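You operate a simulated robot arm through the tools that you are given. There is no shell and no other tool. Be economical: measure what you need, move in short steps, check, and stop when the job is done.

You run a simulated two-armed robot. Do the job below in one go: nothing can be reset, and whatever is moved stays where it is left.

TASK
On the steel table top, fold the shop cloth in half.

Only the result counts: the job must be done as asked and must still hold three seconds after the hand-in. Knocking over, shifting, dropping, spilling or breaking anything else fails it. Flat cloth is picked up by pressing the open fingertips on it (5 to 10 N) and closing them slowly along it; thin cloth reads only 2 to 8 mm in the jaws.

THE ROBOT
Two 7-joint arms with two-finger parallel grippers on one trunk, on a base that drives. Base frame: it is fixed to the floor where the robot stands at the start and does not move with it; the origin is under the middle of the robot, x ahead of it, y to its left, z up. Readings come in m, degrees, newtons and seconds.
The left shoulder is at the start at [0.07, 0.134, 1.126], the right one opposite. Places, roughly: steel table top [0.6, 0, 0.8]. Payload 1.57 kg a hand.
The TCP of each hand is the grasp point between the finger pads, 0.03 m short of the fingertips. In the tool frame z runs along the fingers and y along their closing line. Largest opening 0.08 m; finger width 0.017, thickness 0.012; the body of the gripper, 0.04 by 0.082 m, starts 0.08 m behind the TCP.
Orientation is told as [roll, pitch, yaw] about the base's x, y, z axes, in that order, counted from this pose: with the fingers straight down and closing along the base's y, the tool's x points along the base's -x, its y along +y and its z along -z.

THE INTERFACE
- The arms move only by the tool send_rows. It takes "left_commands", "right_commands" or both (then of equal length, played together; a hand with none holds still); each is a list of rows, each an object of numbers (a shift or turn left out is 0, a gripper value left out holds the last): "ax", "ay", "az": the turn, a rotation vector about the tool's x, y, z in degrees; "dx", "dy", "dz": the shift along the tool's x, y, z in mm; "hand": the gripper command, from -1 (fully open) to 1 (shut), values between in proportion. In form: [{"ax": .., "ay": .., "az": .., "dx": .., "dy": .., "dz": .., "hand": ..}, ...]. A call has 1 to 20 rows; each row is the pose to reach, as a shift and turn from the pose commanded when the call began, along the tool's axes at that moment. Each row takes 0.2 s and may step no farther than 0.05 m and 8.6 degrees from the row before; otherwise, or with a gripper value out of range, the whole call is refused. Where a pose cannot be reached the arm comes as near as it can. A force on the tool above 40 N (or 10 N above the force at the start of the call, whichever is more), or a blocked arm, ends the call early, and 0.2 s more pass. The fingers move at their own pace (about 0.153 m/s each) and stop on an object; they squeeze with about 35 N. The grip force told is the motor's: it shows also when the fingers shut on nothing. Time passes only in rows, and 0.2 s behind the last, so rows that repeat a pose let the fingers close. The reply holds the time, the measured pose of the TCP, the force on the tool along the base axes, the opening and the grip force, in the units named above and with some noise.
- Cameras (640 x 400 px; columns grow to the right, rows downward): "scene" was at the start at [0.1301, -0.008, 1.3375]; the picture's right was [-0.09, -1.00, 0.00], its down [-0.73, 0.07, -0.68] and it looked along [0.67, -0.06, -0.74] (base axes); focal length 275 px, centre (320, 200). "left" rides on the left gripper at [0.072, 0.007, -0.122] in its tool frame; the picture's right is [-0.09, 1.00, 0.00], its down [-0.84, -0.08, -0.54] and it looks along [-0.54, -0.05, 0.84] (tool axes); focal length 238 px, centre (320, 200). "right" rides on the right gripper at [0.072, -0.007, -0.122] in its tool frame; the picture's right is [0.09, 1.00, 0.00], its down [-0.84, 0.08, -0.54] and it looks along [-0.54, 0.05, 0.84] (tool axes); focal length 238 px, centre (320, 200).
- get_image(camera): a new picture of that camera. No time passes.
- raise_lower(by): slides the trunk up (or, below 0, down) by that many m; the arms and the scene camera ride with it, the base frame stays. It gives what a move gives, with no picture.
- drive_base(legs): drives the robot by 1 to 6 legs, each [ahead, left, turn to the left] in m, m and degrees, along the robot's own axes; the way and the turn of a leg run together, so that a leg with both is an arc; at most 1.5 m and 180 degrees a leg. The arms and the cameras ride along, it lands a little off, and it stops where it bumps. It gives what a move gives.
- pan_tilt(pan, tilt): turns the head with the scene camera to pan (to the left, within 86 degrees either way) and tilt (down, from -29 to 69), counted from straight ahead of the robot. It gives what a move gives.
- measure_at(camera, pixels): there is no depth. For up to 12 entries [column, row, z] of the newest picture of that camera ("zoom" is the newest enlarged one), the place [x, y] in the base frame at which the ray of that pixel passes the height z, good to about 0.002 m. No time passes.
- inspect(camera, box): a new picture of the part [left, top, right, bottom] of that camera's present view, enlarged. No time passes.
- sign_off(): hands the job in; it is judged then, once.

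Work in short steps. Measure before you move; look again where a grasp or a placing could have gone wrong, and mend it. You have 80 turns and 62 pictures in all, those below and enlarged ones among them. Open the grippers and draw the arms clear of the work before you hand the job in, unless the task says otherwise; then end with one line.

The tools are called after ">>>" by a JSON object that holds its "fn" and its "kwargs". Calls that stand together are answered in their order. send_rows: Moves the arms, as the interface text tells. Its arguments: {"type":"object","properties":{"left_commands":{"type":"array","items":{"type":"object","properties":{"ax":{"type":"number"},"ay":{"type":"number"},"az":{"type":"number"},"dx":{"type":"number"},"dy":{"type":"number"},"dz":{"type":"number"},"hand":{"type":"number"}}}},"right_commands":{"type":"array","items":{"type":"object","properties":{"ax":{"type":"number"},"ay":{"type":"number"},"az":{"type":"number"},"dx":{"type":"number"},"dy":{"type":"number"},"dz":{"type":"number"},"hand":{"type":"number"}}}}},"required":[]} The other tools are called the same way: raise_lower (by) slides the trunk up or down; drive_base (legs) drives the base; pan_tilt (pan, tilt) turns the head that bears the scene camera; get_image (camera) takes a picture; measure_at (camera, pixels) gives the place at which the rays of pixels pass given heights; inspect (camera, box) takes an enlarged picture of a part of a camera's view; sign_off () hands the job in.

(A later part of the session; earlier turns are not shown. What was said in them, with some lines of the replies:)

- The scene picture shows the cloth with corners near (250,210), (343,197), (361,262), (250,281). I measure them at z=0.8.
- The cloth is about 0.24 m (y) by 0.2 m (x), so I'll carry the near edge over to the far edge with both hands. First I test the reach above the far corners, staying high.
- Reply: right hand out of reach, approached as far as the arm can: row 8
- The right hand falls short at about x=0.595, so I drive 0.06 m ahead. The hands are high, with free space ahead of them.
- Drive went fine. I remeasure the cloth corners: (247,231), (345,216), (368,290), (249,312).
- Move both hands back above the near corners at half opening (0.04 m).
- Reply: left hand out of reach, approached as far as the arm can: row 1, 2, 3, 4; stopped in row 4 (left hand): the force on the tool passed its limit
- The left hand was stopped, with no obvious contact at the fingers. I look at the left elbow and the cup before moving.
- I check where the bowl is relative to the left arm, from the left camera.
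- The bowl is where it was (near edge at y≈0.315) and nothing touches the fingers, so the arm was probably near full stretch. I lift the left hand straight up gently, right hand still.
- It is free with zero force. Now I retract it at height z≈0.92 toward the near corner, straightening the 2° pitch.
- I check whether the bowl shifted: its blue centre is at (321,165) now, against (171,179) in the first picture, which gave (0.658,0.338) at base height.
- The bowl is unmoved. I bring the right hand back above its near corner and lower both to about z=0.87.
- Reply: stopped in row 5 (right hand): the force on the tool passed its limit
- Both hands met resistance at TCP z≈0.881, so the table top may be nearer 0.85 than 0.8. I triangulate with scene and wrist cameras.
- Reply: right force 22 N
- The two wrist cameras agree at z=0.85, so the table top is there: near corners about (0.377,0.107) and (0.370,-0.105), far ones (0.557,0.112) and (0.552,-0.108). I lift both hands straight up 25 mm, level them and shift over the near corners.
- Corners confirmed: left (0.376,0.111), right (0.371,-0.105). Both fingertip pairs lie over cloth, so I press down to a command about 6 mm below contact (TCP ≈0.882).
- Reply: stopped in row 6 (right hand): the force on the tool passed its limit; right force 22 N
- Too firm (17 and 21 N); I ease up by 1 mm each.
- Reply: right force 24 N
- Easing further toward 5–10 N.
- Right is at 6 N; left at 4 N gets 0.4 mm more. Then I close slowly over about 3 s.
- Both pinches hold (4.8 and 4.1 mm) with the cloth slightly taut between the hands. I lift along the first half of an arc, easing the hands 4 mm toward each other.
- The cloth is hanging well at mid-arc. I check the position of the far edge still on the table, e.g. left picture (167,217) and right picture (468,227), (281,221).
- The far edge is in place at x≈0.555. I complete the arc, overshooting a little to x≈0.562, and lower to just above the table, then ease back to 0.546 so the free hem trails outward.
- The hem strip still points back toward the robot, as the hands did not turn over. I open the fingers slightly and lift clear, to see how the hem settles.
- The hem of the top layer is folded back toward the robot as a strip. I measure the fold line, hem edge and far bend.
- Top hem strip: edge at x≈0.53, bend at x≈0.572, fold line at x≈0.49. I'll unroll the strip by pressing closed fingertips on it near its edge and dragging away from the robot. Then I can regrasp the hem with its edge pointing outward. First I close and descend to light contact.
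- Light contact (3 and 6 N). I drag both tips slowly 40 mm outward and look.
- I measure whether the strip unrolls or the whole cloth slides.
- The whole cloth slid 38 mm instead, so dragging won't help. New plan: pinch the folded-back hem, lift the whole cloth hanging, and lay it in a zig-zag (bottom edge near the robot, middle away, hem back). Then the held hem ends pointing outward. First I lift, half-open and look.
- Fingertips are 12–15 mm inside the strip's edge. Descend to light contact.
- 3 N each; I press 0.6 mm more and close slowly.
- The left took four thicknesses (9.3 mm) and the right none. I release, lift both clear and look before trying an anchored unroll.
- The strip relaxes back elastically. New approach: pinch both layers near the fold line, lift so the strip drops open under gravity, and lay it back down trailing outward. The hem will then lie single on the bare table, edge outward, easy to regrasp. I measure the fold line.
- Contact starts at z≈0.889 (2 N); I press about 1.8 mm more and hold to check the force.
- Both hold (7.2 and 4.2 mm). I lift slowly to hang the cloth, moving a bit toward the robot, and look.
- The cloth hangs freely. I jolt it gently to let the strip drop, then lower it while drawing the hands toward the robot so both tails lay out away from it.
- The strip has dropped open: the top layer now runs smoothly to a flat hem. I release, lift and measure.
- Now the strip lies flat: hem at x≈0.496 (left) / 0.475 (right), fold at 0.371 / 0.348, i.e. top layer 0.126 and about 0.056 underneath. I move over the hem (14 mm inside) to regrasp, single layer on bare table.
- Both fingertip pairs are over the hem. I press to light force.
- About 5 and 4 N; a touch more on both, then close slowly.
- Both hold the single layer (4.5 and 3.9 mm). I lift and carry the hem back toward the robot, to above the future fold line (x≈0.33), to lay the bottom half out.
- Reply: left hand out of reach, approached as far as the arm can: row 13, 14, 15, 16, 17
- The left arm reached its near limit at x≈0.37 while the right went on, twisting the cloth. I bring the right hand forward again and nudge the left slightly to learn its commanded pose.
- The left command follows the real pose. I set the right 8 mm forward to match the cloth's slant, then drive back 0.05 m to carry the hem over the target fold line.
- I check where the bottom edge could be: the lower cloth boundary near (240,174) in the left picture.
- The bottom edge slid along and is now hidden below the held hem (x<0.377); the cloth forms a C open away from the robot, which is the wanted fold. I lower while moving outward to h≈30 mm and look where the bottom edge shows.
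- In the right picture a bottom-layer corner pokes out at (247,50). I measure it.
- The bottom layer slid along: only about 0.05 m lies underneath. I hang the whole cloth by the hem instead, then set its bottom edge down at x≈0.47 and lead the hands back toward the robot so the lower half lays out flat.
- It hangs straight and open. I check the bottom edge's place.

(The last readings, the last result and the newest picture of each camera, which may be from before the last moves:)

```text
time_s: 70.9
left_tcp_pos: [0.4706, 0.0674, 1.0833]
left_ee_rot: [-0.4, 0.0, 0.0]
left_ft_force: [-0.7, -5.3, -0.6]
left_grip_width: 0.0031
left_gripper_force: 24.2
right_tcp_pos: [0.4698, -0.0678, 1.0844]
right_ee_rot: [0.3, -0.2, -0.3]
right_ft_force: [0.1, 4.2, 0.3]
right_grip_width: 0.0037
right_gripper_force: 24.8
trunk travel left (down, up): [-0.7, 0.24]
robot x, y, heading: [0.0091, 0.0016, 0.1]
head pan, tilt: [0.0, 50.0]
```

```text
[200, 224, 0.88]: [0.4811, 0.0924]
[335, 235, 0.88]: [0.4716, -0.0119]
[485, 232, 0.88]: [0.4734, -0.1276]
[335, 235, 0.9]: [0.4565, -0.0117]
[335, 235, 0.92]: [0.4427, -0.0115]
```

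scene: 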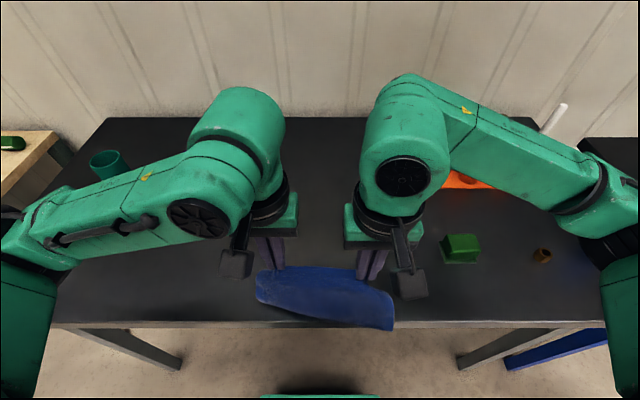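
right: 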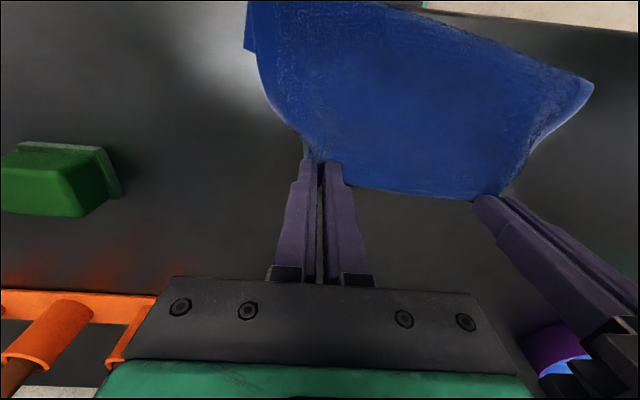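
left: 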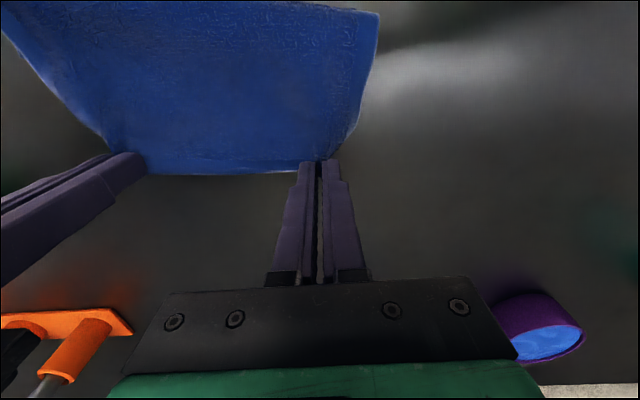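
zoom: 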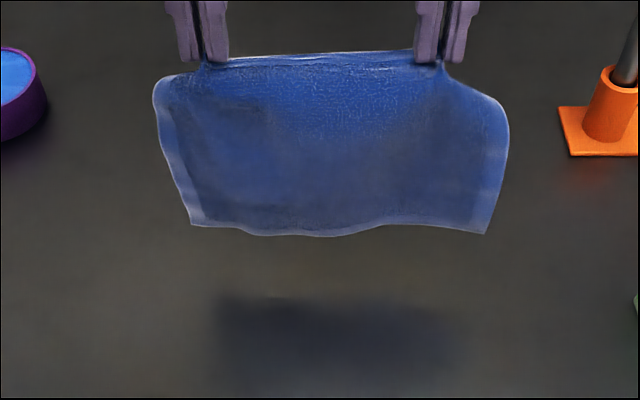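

The bottom edge hangs at x≈0.47, about 34 mm above the table. I lower it, leading toward the robot, to h≈80 mm over x≈0.366.

>>> {"fn": "send_rows", "kwargs": {"left_commands": [{"dz": 10, "dx": 2}, {"dz": 20, "dx": 6}, {"dz": 29, "dx": 13}, {"dz": 36, "dx": 22}, {"dz": 42, "dx": 32}, {"dz": 48, "dx": 42}, {"dz": 55, "dx": 52}, {"dz": 63, "dx": 62}, {"dz": 71, "dx": 72}, {"dz": 79, "dx": 80}, {"dz": 88, "dx": 88}, {"dz": 97, "dx": 94}, {"dz": 106, "dx": 99}, {"dz": 114, "dx": 102}, {"dz": 121, "dx": 104}, {"dz": 121, "dx": 104}], "right_commands": [{"dz": 10, "dx": 2}, {"dz": 20, "dx": 6}, {"dz": 29, "dx": 13}, {"dz": 36, "dx": 22}, {"dz": 42, "dx": 32}, {"dz": 48, "dx": 42}, {"dz": 55, "dx": 52}, {"dz": 63, "dx": 62}, {"dz": 71, "dx": 72}, {"dz": 79, "dx": 80}, {"dz": 88, "dx": 88}, {"dz": 97, "dx": 94}, {"dz": 106, "dx": 99}, {"dz": 114, "dx": 102}, {"dz": 121, "dx": 104}, {"dz": 121, "dx": 104}]}}

>>> {"fn": "get_image", "kwargs": {"camera": "left"}}

```text
time_s: 74.3
left_tcp_pos: [0.3673, 0.0661, 0.9605]
left_ee_rot: [-0.3, 0.1, 0.0]
left_ft_force: [-0.3, -2.4, 0.2]
left_grip_width: 0.0031
left_gripper_force: 23.8
right_tcp_pos: [0.3648, -0.0675, 0.9624]
right_ee_rot: [0.1, -0.3, -0.3]
right_ft_force: [0.7, 3.6, -0.3]
right_grip_width: 0.0032
right_gripper_force: 24.2
trunk travel left (down, up): [-0.7, 0.24]
robot x, y, heading: [0.007, -0.0002, 0.3]
head pan, tilt: [0.0, 50.0]
```

```text
4 pictures are left
```

left: 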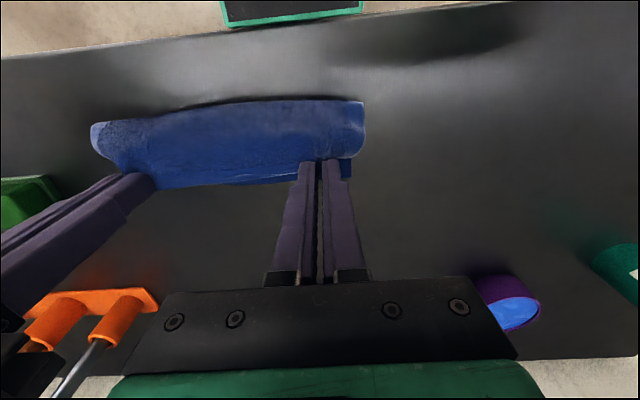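

The bottom layer now shows beyond the held hem (lower boundary near (230,186), corner (350,178)). I measure it with the bulge.

>>> {"fn": "measure_at", "kwargs": {"camera": "left", "pixels": [[350, 179, 0.853], [230, 185, 0.853], [160, 189, 0.853], [280, 101, 0.87], [362, 103, 0.87], [362, 103, 0.89]]}}

```text
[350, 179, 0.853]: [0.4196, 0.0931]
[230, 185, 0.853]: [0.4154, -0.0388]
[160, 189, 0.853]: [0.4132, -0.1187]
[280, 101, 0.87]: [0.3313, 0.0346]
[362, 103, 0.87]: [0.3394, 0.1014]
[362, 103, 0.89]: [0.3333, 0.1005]
```

The bottom edge lies at x≈0.416 with the bulge at 0.333, almost exactly half. I bring the hem down in a short arc onto the bottom edge (pinch to x≈0.403).

>>> {"fn": "send_rows", "kwargs": {"left_commands": [{"dx": -2, "dz": 6}, {"dx": -6, "dz": 12}, {"dx": -10, "dz": 18}, {"dx": -14, "dz": 24}, {"dx": -19, "dz": 30}, {"dx": -23, "dz": 36}, {"dx": -27, "dz": 42}, {"dx": -30, "dz": 48}, {"dx": -33, "dz": 54}, {"dx": -35, "dz": 60}, {"dx": -36, "dz": 65}, {"dx": -37, "dz": 70}, {"dx": -37, "dz": 73}, {"dx": -37, "dz": 73}], "right_commands": [{"dx": -2, "dz": 6}, {"dx": -6, "dz": 12}, {"dx": -10, "dz": 18}, {"dx": -14, "dz": 24}, {"dx": -19, "dz": 30}, {"dx": -23, "dz": 36}, {"dx": -27, "dz": 42}, {"dx": -30, "dz": 48}, {"dx": -33, "dz": 54}, {"dx": -35, "dz": 60}, {"dx": -36, "dz": 65}, {"dx": -37, "dz": 70}, {"dx": -37, "dz": 74}, {"dx": -37, "dz": 75}]}}

>>> {"fn": "get_image", "kwargs": {"camera": "left"}}

```text
time_s: 77.3
left_tcp_pos: [0.4034, 0.0658, 0.8898]
left_ee_rot: [-0.4, -0.1, 0.0]
left_ft_force: [1.0, -2.3, 4.7]
left_grip_width: 0.003
left_gripper_force: 23.7
right_tcp_pos: [0.4024, -0.0673, 0.8885]
right_ee_rot: [0.1, -0.2, -0.4]
right_ft_force: [0.6, 2.4, 1.9]
right_grip_width: 0.0035
right_gripper_force: 25.0
trunk travel left (down, up): [-0.7, 0.24]
robot x, y, heading: [0.0095, -0.0003, -0.1]
head pan, tilt: [0.0, 50.0]
```

```text
3 pictures are left
```

left: 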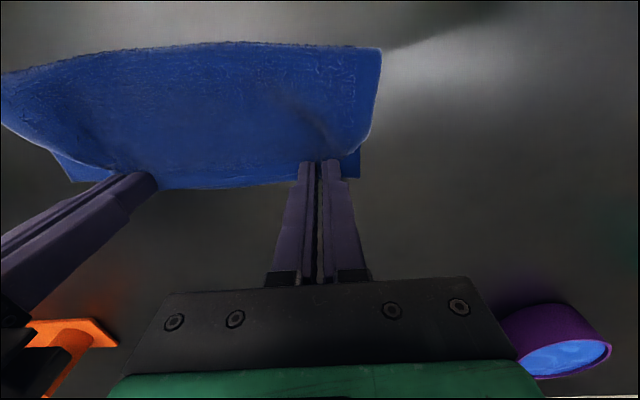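

>>> {"fn": "measure_at", "kwargs": {"camera": "left", "pixels": [[358, 178, 0.853], [70, 181, 0.853], [230, 185, 0.857], [380, 48, 0.862], [220, 42, 0.862], [3, 74, 0.862]]}}

```text
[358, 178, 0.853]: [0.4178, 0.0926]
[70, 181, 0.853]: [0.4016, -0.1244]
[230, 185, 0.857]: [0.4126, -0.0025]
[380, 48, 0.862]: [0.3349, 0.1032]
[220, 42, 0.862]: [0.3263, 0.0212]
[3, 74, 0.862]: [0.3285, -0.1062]
```

Hem (≈0.413) and bottom edge (0.418/0.402) coincide and the fold is at 0.33. The bottom sits ~10 mm further right, so I shift the hem 8 mm right, release, and lift clear.

>>> {"fn": "send_rows", "kwargs": {"left_commands": [{"dz": -2, "dy": -3}, {"dz": -2, "dy": -6}, {"dz": -1, "dy": -8}, {"dz": 0, "dy": -8, "hand": 0.8}, {"dz": 0, "dy": -8, "hand": 0.6}, {"dz": 0, "dy": -8, "hand": 0.4}, {"dz": -3, "dy": -8, "hand": 0.3}, {"dz": -12, "dy": -8}, {"dz": -30, "dy": -8}, {"dz": -50, "dy": -8}, {"dz": -80, "dy": -8}, {"dz": -110, "dy": 0}, {"dz": -130, "dy": 30}, {"dz": -130, "dy": 60}], "right_commands": [{"dz": -2, "dy": -3}, {"dz": -2, "dy": -6}, {"dz": -1, "dy": -8}, {"dz": 1, "dy": -8, "hand": 0.8}, {"dz": 1, "dy": -8, "hand": 0.6}, {"dz": 1, "dy": -8, "hand": 0.4}, {"dz": -3, "dy": -8, "hand": 0.3}, {"dz": -12, "dy": -8}, {"dz": -30, "dy": -8}, {"dz": -50, "dy": -8}, {"dz": -80, "dy": -8}, {"dz": -110, "dy": -15}, {"dz": -130, "dy": -40}, {"dz": -130, "dy": -70}]}}

>>> {"fn": "inspect", "kwargs": {"camera": "scene", "box": [220, 200, 420, 325]}}

```text
time_s: 80.3
left_tcp_pos: [0.4031, 0.126, 1.0192]
left_ee_rot: [-0.5, -0.1, -0.1]
left_ft_force: [-0.7, 0.7, -1.1]
left_grip_width: 0.0279
left_gripper_force: 0.1
right_tcp_pos: [0.4009, -0.1377, 1.0189]
right_ee_rot: [0.2, -0.1, -0.2]
right_ft_force: [-0.3, 0.4, 0.3]
right_grip_width: 0.0278
right_gripper_force: 0.1
trunk travel left (down, up): [-0.7, 0.24]
robot x, y, heading: [0.0117, -0.0021, -0.0]
head pan, tilt: [0.0, 50.0]
```

```text
3.20 times, centred on (320, 262) of scene
```

zoom: 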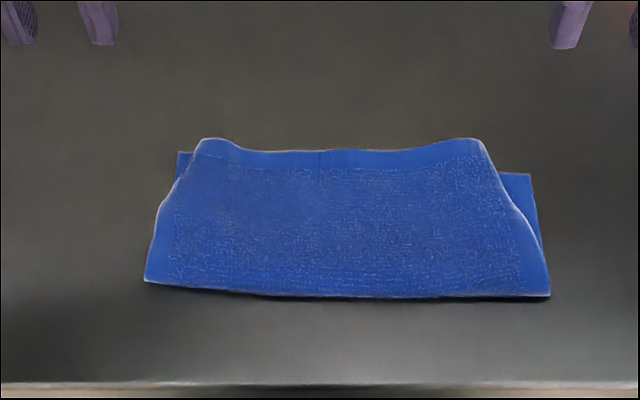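

The fold is good, but the top hem's corners are still gathered in from the pinches, at zoom (205,142) and (478,142). I measure them to spread them outward with light fingertip pressure.

>>> {"fn": "measure_at", "kwargs": {"camera": "zoom", "pixels": [[205, 142, 0.862], [478, 142, 0.862], [340, 150, 0.858], [178, 153, 0.853], [531, 175, 0.853], [146, 281, 0.86], [549, 295, 0.86], [500, 190, 0.858], [190, 170, 0.858]]}}

```text
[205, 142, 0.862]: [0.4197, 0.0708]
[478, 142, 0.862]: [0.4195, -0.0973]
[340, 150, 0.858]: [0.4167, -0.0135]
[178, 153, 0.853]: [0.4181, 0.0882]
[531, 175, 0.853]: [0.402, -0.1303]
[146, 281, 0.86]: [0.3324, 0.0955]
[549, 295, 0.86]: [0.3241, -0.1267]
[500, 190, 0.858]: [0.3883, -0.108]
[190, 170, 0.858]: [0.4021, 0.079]
```

Top hem spans y=0.071 to −0.097, about 20 mm in at each corner. I place closed fingertips just inside these corners, near contact.

>>> {"fn": "send_rows", "kwargs": {"left_commands": [{"dy": -15, "dz": 15, "hand": 1}, {"dy": -35, "dz": 35}, {"dy": -55, "dz": 60}, {"dx": -4, "dy": -71, "dz": 85}, {"dx": -4, "dy": -71, "dz": 105}, {"dx": -4, "dy": -71, "dz": 118}, {"dx": -4, "dy": -71, "dz": 126}, {"dx": -4, "dy": -71, "dz": 129}], "right_commands": [{"dy": 12, "dz": 15, "hand": 1}, {"dy": 26, "dz": 35}, {"dy": 42, "dz": 60}, {"dx": -6, "dy": 56, "dz": 85}, {"dx": -6, "dy": 56, "dz": 105}, {"dx": -6, "dy": 56, "dz": 118}, {"dx": -6, "dy": 56, "dz": 126}, {"dx": -6, "dy": 56, "dz": 129}]}}

```text
time_s: 82.1
left_tcp_pos: [0.4091, 0.0562, 0.8912]
left_ee_rot: [-0.3, 0.0, -0.1]
left_ft_force: [0.1, -1.1, 0.8]
left_grip_width: 0.0
left_gripper_force: 21.2
right_tcp_pos: [0.4078, -0.082, 0.8902]
right_ee_rot: [0.1, -0.3, -0.4]
right_ft_force: [0.1, -0.6, 0.0]
right_grip_width: 0.0
right_gripper_force: 21.1
trunk travel left (down, up): [-0.7, 0.24]
robot x, y, heading: [0.0128, -0.0004, 0.1]
head pan, tilt: [0.0, 50.0]
```

Near contact. I press about 3 mm and draw the tips apart by 22 mm, then lift.

>>> {"fn": "send_rows", "kwargs": {"left_commands": [{"dz": 1.5}, {"dz": 3}, {"dz": 3.5, "dy": 2}, {"dz": 3.5, "dy": 5}, {"dz": 3.5, "dy": 8}, {"dz": 3.5, "dy": 11}, {"dz": 3.5, "dy": 14}, {"dz": 3.5, "dy": 17}, {"dz": 3.5, "dy": 20}, {"dz": 3.5, "dy": 22}, {"dz": 3.5, "dy": 22}], "right_commands": [{"dz": 1.5}, {"dz": 3}, {"dz": 3.5, "dy": -2}, {"dz": 3.5, "dy": -5}, {"dz": 3.5, "dy": -8}, {"dz": 3.5, "dy": -11}, {"dz": 3.5, "dy": -14}, {"dz": 3.5, "dy": -17}, {"dz": 3.5, "dy": -20}, {"dz": 3.5, "dy": -22}, {"dz": 3.5, "dy": -22}]}}

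```text
time_s: 84.5
left_tcp_pos: [0.4072, 0.0756, 0.8867]
left_ee_rot: [-0.3, -0.1, -0.1]
left_ft_force: [-1.0, -1.7, 8.5]
left_grip_width: 0.0
left_gripper_force: 20.9
right_tcp_pos: [0.4078, -0.104, 0.8859]
right_ee_rot: [0.1, -0.3, -0.3]
right_ft_force: [-0.1, 0.8, 0.8]
right_grip_width: 0.0
right_gripper_force: 21.1
trunk travel left (down, up): [-0.7, 0.24]
robot x, y, heading: [0.0057, 0.0004, 0.4]
head pan, tilt: [0.0, 50.0]
```

Lift straight up, open, move the hands aside and look.

>>> {"fn": "send_rows", "kwargs": {"left_commands": [{"dz": -5}, {"dz": -15}, {"dz": -35}, {"dz": -60}, {"dz": -90, "dy": 15}, {"dz": -120, "dy": 40, "hand": -1}, {"dz": -130, "dy": 70}, {"dz": -130, "dy": 70}], "right_commands": [{"dz": -5}, {"dz": -15}, {"dz": -35}, {"dz": -60}, {"dz": -90, "dy": -10}, {"dz": -120, "dy": -30, "hand": -1}, {"dz": -130, "dy": -50}, {"dz": -130, "dy": -50}]}}

>>> {"fn": "inspect", "kwargs": {"camera": "scene", "box": [220, 200, 420, 325]}}

```text
time_s: 86.3
left_tcp_pos: [0.4072, 0.1478, 1.0166]
left_ee_rot: [-0.3, 0.0, 0.0]
left_ft_force: [-0.1, 0.3, -0.2]
left_grip_width: 0.08
left_gripper_force: 0.1
right_tcp_pos: [0.4069, -0.1558, 1.0146]
right_ee_rot: [0.2, -0.2, -0.3]
right_ft_force: [0.5, 0.1, -0.4]
right_grip_width: 0.0799
right_gripper_force: 0.0
trunk travel left (down, up): [-0.7, 0.24]
robot x, y, heading: [0.0062, -0.003, 0.1]
head pan, tilt: [0.0, 50.0]
```

```text
3.20 times, centred on (320, 262) of scene
```

zoom: 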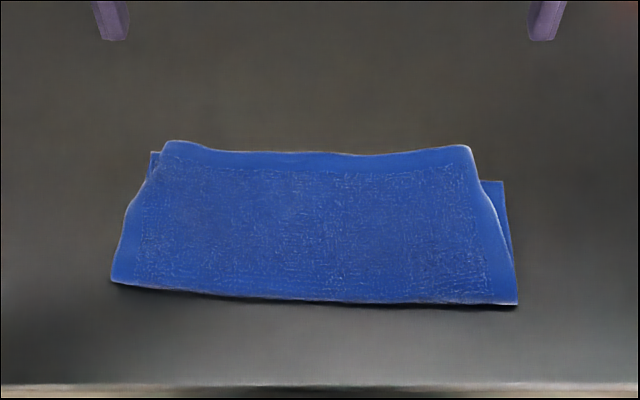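

The cloth lies folded in half: hem and bottom edge coincide within about 20 mm at the corners, and the fold line is straight. Grippers are open and clear, so I hand in.

>>> {"fn": "sign_off", "kwargs": {}}

```text
The job is handed in.
```

The shop cloth is folded in half on the steel table top, with the edges matching to within about 20 mm at the corners. The first fold came out wrong and I redid it. The cloth now lies closer to the robot than where it started. I saw no other object disturbed, though I didn't recheck all of them at the end.
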